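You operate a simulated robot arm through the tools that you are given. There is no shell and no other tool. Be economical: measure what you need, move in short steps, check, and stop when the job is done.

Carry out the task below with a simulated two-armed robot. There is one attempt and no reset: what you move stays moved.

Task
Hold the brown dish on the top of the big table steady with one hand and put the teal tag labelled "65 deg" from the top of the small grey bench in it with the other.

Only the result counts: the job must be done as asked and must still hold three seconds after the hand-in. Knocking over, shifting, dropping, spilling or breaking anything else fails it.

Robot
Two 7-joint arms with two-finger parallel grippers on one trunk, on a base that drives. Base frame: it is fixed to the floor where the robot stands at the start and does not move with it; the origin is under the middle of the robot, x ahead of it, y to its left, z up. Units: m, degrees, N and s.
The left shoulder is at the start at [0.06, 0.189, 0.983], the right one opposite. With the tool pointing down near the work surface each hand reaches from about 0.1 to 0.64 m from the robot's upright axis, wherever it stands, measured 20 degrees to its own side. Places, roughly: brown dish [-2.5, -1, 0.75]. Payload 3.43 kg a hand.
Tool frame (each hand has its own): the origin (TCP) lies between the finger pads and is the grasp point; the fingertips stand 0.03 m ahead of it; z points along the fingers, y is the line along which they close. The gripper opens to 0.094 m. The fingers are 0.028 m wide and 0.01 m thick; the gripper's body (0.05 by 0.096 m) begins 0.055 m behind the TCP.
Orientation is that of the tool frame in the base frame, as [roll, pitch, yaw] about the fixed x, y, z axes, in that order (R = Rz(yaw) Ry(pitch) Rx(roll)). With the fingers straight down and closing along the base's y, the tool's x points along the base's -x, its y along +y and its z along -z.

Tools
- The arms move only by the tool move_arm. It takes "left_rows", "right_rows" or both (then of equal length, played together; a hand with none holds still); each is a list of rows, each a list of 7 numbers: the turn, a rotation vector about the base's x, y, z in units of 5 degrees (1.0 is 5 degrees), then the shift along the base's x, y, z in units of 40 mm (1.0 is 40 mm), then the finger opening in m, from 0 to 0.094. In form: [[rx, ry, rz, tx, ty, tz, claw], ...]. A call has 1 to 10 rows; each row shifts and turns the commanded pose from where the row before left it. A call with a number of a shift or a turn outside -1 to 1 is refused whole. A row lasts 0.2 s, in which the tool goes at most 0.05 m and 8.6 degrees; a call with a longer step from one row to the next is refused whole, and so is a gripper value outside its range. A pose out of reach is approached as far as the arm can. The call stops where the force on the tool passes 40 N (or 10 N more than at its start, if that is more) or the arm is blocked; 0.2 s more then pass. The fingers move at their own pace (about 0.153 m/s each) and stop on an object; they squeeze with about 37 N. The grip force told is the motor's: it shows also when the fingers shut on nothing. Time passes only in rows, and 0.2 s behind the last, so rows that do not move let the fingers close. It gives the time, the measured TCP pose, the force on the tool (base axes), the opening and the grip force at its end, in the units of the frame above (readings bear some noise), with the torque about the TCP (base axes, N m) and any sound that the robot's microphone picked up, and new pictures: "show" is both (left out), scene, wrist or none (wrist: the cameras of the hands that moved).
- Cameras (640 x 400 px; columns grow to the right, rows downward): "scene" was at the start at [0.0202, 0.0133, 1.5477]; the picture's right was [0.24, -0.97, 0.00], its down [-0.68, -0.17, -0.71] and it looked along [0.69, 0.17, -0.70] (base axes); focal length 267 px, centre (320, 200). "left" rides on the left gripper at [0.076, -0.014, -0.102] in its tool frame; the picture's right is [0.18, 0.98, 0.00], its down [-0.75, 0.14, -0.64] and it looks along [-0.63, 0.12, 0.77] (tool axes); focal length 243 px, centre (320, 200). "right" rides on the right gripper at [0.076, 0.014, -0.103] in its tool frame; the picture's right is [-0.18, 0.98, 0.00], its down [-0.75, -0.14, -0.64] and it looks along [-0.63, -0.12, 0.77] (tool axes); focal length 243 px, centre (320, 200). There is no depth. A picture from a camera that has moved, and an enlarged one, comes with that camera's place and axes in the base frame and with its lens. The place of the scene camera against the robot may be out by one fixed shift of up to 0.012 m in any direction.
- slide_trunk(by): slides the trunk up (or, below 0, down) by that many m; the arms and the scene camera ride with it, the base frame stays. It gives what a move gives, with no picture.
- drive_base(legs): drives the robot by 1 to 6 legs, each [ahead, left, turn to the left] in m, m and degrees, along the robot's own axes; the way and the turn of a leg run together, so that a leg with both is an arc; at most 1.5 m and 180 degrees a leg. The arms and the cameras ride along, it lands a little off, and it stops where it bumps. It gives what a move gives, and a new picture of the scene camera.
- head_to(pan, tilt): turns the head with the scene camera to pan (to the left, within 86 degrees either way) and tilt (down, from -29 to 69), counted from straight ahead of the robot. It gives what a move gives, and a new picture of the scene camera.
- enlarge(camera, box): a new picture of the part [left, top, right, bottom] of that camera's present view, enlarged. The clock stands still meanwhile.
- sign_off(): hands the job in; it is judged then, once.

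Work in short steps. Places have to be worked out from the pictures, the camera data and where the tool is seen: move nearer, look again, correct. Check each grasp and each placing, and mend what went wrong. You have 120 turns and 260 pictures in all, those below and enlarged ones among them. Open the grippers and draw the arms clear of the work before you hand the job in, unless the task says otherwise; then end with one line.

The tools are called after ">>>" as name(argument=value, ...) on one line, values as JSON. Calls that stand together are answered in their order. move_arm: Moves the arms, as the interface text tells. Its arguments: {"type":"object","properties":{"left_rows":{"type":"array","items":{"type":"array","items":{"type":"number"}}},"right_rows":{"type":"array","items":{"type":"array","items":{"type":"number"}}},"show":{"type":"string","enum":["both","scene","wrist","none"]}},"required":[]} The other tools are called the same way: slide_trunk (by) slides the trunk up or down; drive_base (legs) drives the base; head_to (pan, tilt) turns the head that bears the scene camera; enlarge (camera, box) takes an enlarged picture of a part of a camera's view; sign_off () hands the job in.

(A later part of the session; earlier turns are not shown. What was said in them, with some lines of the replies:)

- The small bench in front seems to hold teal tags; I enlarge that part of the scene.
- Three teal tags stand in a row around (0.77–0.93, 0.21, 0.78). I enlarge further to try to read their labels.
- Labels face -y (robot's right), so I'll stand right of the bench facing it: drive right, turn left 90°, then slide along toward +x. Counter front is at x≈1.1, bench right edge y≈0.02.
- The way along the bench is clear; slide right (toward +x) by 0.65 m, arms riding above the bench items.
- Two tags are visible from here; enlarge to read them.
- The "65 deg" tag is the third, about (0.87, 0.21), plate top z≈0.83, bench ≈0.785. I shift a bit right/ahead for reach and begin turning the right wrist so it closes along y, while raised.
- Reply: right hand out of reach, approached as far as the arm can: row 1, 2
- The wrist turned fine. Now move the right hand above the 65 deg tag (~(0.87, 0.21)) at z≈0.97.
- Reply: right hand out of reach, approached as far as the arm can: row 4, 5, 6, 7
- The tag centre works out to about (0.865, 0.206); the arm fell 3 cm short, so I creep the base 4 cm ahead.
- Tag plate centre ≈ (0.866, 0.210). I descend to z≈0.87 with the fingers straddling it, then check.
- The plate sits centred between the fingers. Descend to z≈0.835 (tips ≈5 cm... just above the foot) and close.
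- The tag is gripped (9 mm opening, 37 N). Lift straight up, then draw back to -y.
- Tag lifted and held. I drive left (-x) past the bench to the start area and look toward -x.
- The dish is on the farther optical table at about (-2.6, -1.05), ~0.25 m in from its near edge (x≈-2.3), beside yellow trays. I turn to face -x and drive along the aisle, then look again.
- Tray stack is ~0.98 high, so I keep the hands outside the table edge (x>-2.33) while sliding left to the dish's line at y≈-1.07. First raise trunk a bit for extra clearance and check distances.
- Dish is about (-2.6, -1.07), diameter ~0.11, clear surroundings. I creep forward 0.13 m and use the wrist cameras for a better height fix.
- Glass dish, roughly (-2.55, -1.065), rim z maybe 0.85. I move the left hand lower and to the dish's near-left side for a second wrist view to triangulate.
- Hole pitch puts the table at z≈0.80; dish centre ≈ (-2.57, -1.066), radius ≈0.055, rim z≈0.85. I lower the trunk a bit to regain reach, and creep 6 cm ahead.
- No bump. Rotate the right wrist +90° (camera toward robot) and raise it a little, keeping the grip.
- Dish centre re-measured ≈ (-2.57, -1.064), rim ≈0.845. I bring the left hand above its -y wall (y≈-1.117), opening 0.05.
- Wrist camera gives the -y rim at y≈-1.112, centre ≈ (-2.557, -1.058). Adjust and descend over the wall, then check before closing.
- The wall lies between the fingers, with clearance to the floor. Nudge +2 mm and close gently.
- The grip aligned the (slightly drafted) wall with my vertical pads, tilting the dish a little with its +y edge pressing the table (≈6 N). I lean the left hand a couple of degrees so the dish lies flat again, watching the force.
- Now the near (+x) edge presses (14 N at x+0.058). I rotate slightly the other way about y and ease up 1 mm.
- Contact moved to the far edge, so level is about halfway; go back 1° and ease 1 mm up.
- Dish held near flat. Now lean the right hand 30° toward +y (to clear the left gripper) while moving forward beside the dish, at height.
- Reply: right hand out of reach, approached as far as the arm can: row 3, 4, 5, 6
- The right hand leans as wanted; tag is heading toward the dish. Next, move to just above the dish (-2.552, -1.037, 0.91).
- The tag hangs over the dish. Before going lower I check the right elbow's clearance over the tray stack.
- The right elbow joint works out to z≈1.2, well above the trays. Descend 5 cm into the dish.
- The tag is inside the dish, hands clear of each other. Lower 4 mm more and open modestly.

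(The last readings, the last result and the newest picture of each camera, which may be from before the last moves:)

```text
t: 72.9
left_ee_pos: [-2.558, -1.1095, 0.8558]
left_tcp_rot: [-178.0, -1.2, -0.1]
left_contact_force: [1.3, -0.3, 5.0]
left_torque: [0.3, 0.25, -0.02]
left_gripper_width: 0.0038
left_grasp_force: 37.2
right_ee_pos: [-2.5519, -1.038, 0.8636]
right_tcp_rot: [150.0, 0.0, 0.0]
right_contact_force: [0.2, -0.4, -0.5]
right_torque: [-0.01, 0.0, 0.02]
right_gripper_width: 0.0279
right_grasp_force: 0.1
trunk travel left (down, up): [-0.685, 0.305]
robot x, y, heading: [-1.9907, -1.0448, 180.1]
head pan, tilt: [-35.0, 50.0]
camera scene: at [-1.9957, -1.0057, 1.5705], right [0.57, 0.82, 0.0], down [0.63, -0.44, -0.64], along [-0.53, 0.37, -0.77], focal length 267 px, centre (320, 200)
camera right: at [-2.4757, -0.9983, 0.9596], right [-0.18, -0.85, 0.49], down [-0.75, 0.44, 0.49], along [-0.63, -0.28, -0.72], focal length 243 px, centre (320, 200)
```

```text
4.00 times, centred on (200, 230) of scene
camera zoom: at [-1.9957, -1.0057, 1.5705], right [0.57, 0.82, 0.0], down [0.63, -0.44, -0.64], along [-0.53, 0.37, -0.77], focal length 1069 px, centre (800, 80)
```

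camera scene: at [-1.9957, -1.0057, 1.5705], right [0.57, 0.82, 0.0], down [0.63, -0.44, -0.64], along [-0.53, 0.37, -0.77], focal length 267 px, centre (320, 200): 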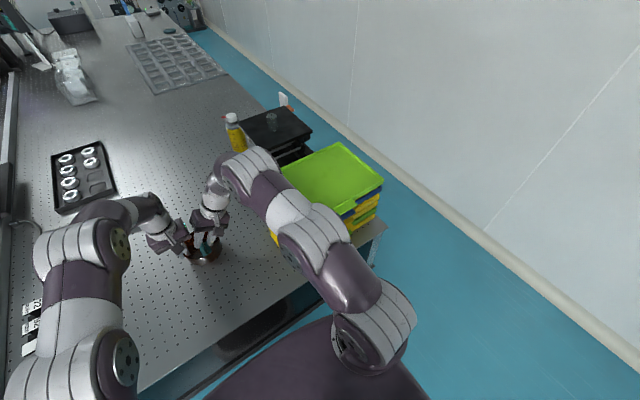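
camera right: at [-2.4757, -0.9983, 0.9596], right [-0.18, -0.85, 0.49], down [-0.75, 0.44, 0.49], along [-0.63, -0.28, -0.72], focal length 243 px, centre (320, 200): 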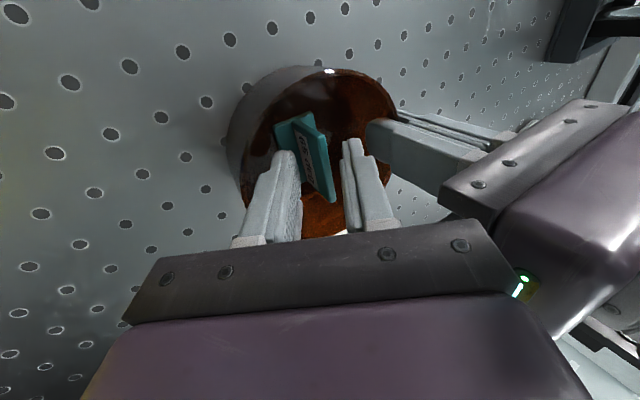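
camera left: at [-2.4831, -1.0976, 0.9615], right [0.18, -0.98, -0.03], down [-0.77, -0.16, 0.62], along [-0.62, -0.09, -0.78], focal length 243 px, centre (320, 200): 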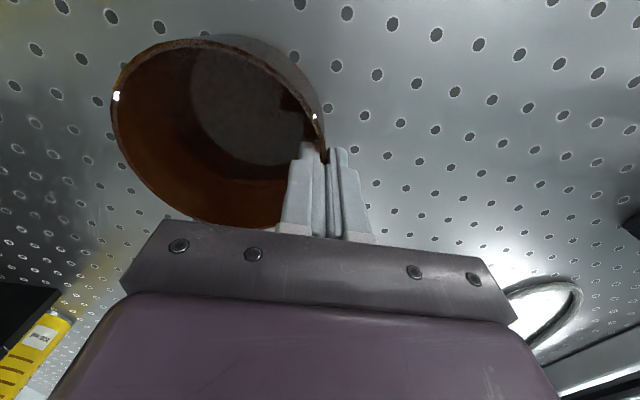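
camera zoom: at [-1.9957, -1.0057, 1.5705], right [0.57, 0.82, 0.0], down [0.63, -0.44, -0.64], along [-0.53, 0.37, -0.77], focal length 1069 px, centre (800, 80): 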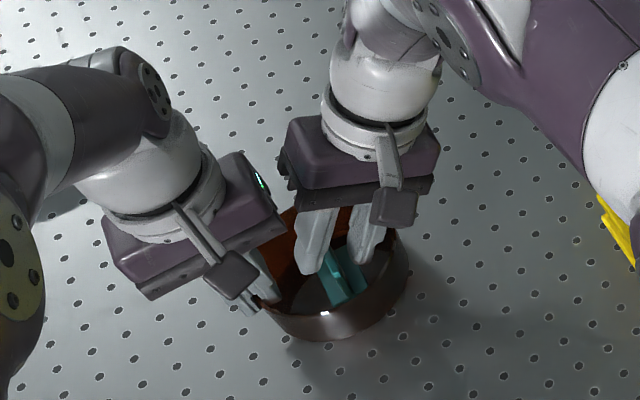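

Tag stands in the dish, released. Open a touch more and withdraw the right hand along its own axis, then lift away.

>>> move_arm(right_rows=[[0, 0, 0, 0, 0, 0, 0.04], [0, 0, 0, 0, 0.25, 0.43, 0.04], [0, 0, 0, 0, 0.3, 0.52, 0.04], [0, 0, 0, 0, 0.4, 0.7, 0.04], [0, 0, 0, 0, 0.4, 0.7, 0.04], [0, 0, 0, 0.5, 0.4, 0.6, 0.04]])

>>> enlarge(camera="scene", box=[120, 180, 280, 280])

```text
t: 74.3
left_ee_pos: [-2.558, -1.1079, 0.858]
left_tcp_rot: [-178.0, -1.1, -0.1]
left_contact_force: [1.9, -0.1, 5.2]
left_torque: [0.32, 0.19, -0.08]
left_gripper_width: 0.0036
left_grasp_force: 36.7
right_ee_pos: [-2.532, -0.967, 0.9807]
right_tcp_rot: [150.0, 0.0, 0.1]
right_contact_force: [-0.5, 0.1, 0.4]
right_torque: [0.0, 0.01, -0.01]
right_gripper_width: 0.0399
right_grasp_force: 0.0
trunk travel left (down, up): [-0.685, 0.305]
robot x, y, heading: [-1.998, -1.0438, 179.9]
head pan, tilt: [-35.0, 50.0]
camera scene: at [-1.9949, -1.0052, 1.5704], right [0.57, 0.82, 0.0], down [0.63, -0.44, -0.64], along [-0.53, 0.37, -0.77], focal length 267 px, centre (320, 200)
camera right: at [-2.4548, -0.9273, 1.0777], right [-0.18, -0.85, 0.49], down [-0.75, 0.44, 0.49], along [-0.63, -0.28, -0.72], focal length 243 px, centre (320, 200)
```

scene: 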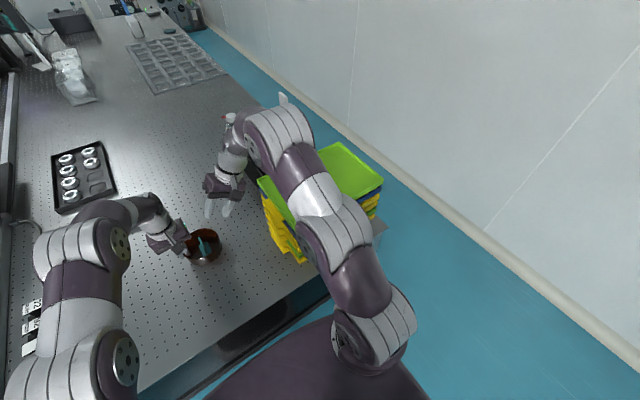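
right: 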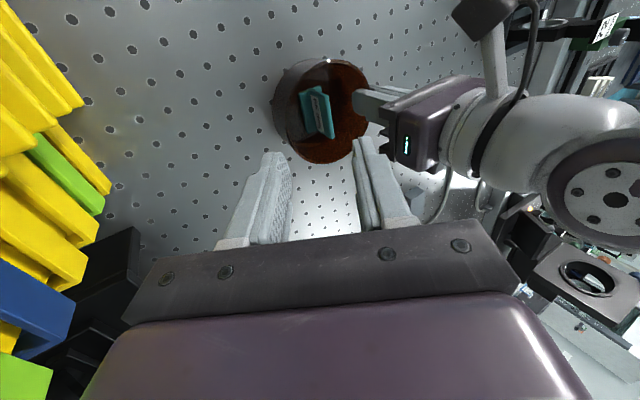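

```text
4.00 times, centred on (200, 230) of scene
camera zoom: at [-1.9949, -1.0052, 1.5704], right [0.57, 0.82, 0.0], down [0.63, -0.44, -0.64], along [-0.53, 0.37, -0.77], focal length 1069 px, centre (800, 80)
```

zoom: 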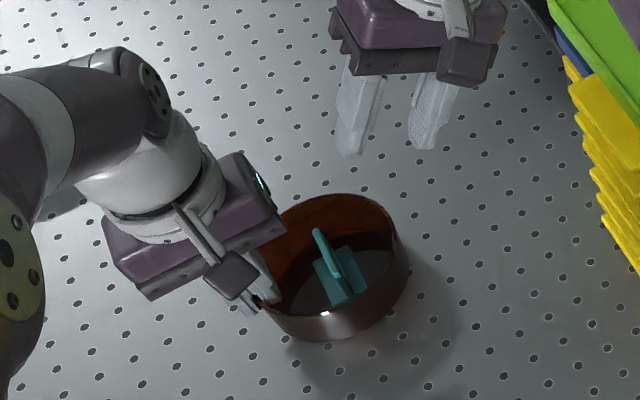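

The tag sits upright in the dish. Withdraw the right arm up and back, un-leaning it.

>>> move_arm(right_rows=[[0, 0, 0, 0.2, 0, 0.9, 0.04], [0, 0, 0, 0.5, 0, 0.8, 0.04], [1, 0, 0, 0.9, 0, 0.3, 0.04], [1, 0, 0, 0.9, 0, 0, 0.04], [1, 0, 0, 0.9, 0, 0, 0.04], [1, 0, 0, 0.9, 0, 0, 0.04], [1, 0, 0, 0.9, 0, 0, 0.04], [1, 0, 0, 0.3, 0, 0, 0.04]], show="scene")

>>> move_arm(left_rows=[[0, 0, 0, 0, 0, 0, 0.008], [0, 0, 0, 0, 0, 0, 0.015], [0, 0, 0, 0, 0, 0, 0.03], [0, 0, 0, 0, 0, 0, 0.05], [0, 0, 0, 0, 0, 0, 0.05]])

```text
t: 76.1
left_ee_pos: [-2.5584, -1.1092, 0.8571]
left_tcp_rot: [-178.0, -1.1, -0.2]
left_contact_force: [1.7, -1.1, 4.0]
left_torque: [0.28, 0.17, -0.06]
left_gripper_width: 0.0036
left_grasp_force: 36.3
right_ee_pos: [-2.2954, -0.9723, 1.0443]
right_tcp_rot: [-179.8, -0.1, 0.0]
right_contact_force: [0.0, 0.2, -0.3]
right_torque: [-0.04, 0.01, -0.01]
right_gripper_width: 0.0398
right_grasp_force: 0.0
right hand out of reach, approached as far as the arm can: row 1, 2
trunk travel left (down, up): [-0.685, 0.305]
robot x, y, heading: [-1.9934, -1.0413, 179.8]
head pan, tilt: [-35.0, 50.0]
camera scene: at [-1.9956, -1.0062, 1.5706], right [0.57, 0.82, 0.0], down [0.63, -0.44, -0.64], along [-0.53, 0.37, -0.77], focal length 267 px, centre (320, 200)
```

scene: 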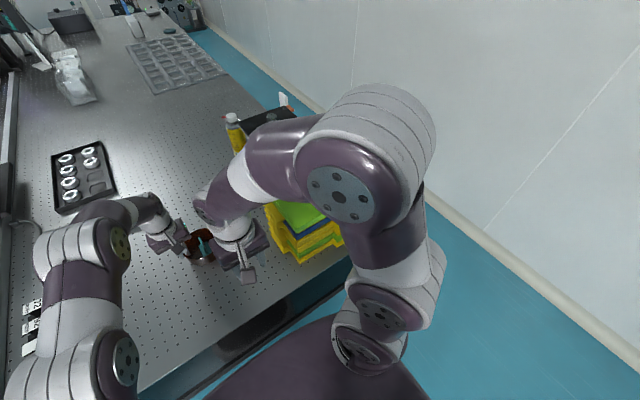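

```text
t: 77.3
left_ee_pos: [-2.5586, -1.1067, 0.8567]
left_tcp_rot: [-177.8, -1.1, -0.1]
left_contact_force: [0.0, -1.0, -0.4]
left_torque: [0.0, 0.02, 0.02]
left_gripper_width: 0.05
left_grasp_force: 0.1
right_ee_pos: [-2.2966, -0.9727, 1.0457]
right_tcp_rot: [179.9, 0.0, 0.0]
right_contact_force: [-0.5, -0.3, -0.1]
right_torque: [-0.01, 0.01, -0.01]
right_gripper_width: 0.0401
right_grasp_force: 0.1
trunk travel left (down, up): [-0.685, 0.305]
robot x, y, heading: [-1.994, -1.0435, 180.0]
head pan, tilt: [-35.0, 50.0]
camera scene: at [-1.9965, -1.0057, 1.5705], right [0.57, 0.82, 0.0], down [0.63, -0.44, -0.64], along [-0.53, 0.37, -0.77], focal length 267 px, centre (320, 200)
camera left: at [-2.484, -1.0977, 0.9611], right [0.18, -0.98, -0.03], down [-0.77, -0.16, 0.62], along [-0.62, -0.09, -0.78], focal length 243 px, centre (320, 200)
```

scene: 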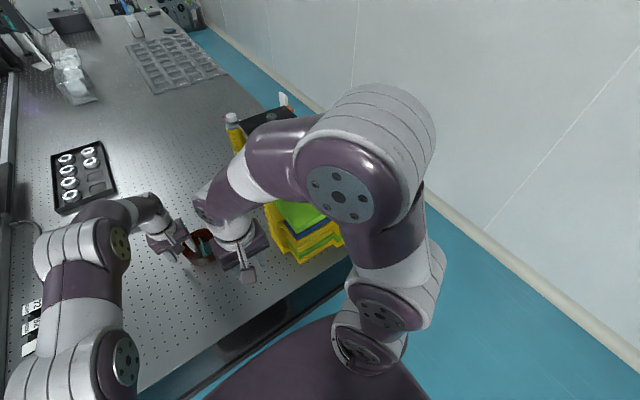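
left: 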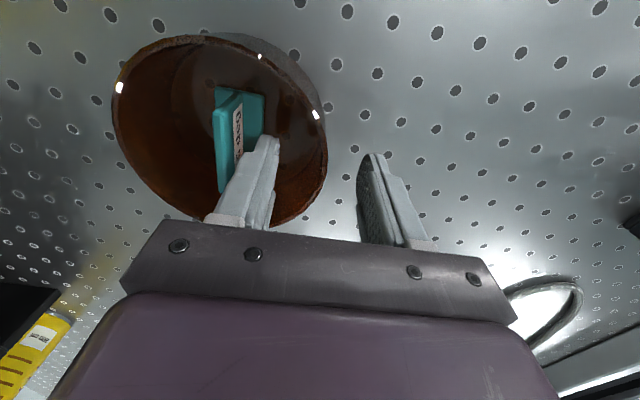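

Released; the dish is flat and the tag inside. Narrow slightly to stay off the tag, lift straight up and back off.

>>> move_arm(left_rows=[[0, 0, 0, 0, 0, 0, 0.038], [0, 0, 0, 0, 0, 0.4, 0.038], [0, 0, 0, 0, 0, 0.7, 0.038], [0, 0, 0, 0, 0, 0.9, 0.038], [0, 0, 0, 0, -0.3, 0.9, 0.04], [0, 0, 0, 0.8, -0.5, 0.3, 0.05], [0, 0, 0, 0.9, -0.5, 0, 0.05], [0, 0, 0, 0.9, -0.5, 0, 0.05], [0, 0, 0, 0.9, -0.3, 0, 0.05]], show="wrist")

>>> head_to(pan=0, tilt=45)

>>> enlarge(camera="scene", box=[240, 160, 400, 280])

```text
t: 79.3
left_ee_pos: [-2.3998, -1.1955, 0.9746]
left_tcp_rot: [-178.0, -1.1, -0.1]
left_contact_force: [0.0, -0.3, -0.4]
left_torque: [0.02, 0.01, -0.02]
left_gripper_width: 0.05
left_grasp_force: 0.0
left hand out of reach, approached as far as the arm can: row 4, 5
right_ee_pos: [-2.2949, -0.9725, 1.045]
right_tcp_rot: [-180.0, 0.3, -0.1]
right_contact_force: [-0.4, -0.2, 0.5]
right_torque: [-0.02, 0.02, 0.04]
right_gripper_width: 0.0399
right_grasp_force: 0.0
trunk travel left (down, up): [-0.685, 0.305]
robot x, y, heading: [-1.9938, -1.0456, 179.9]
head pan, tilt: [-35.0, 50.0]
camera left: at [-2.3249, -1.184, 1.0779], right [0.18, -0.98, -0.03], down [-0.77, -0.16, 0.62], along [-0.62, -0.09, -0.78], focal length 243 px, centre (320, 200)
```

left: 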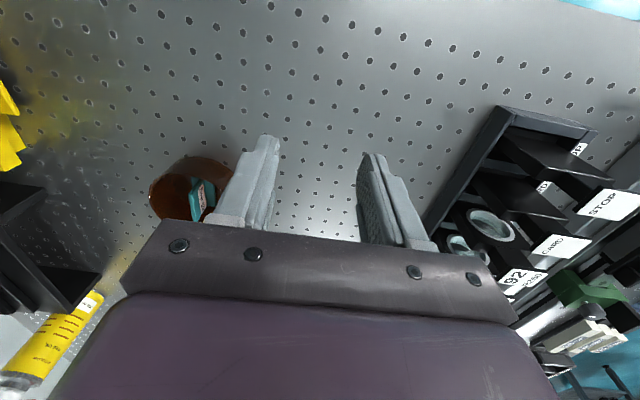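

```text
t: 80.3
left_ee_pos: [-2.4015, -1.1945, 0.973]
left_tcp_rot: [-178.0, -1.1, -0.1]
left_contact_force: [1.3, -1.0, -0.1]
left_torque: [-0.01, 0.01, -0.04]
left_gripper_width: 0.0502
left_grasp_force: 0.1
right_ee_pos: [-2.2976, -0.9717, 1.045]
right_tcp_rot: [180.0, 0.0, 0.1]
right_contact_force: [-0.3, -0.4, -1.0]
right_torque: [0.02, -0.02, -0.01]
right_gripper_width: 0.04
right_grasp_force: 0.0
trunk travel left (down, up): [-0.685, 0.305]
robot x, y, heading: [-1.9928, -1.0416, 179.9]
head pan, tilt: [0.0, 45.0]
camera scene: at [-2.0144, -1.0498, 1.5774], right [0.0, 1.0, 0.0], down [0.71, 0.0, -0.71], along [-0.71, 0.0, -0.71], focal length 267 px, centre (320, 200)
```

scene: 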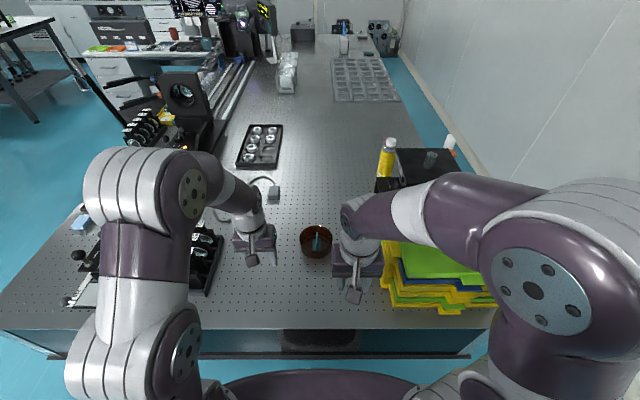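

```text
3.33 times, centred on (320, 220) of scene
camera zoom: at [-2.0144, -1.0498, 1.5774], right [0.0, 1.0, 0.0], down [0.71, 0.0, -0.71], along [-0.71, 0.0, -0.71], focal length 891 px, centre (320, 133)
```

zoom: 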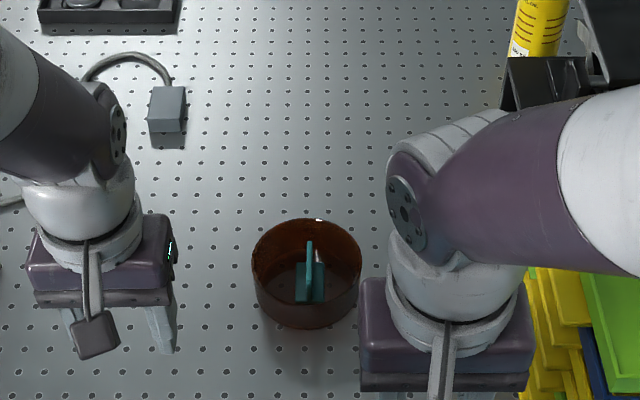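

The tag stands in the dish, the dish is flat on the table, and both hands are clear with grippers open; nothing else was disturbed. I hand in.

>>> sign_off()

```text
The job is handed in.
```

The "65 deg" tag is standing upright in the brown dish on the big table. The left hand held the dish while the right hand put the tag in. Gripping the dish tipped it slightly and shifted it a few millimetres. I levelled it before placing the tag, and it sat flat again after release. Both grippers are open and clear of the dish, and the pictures show nothing else disturbed.
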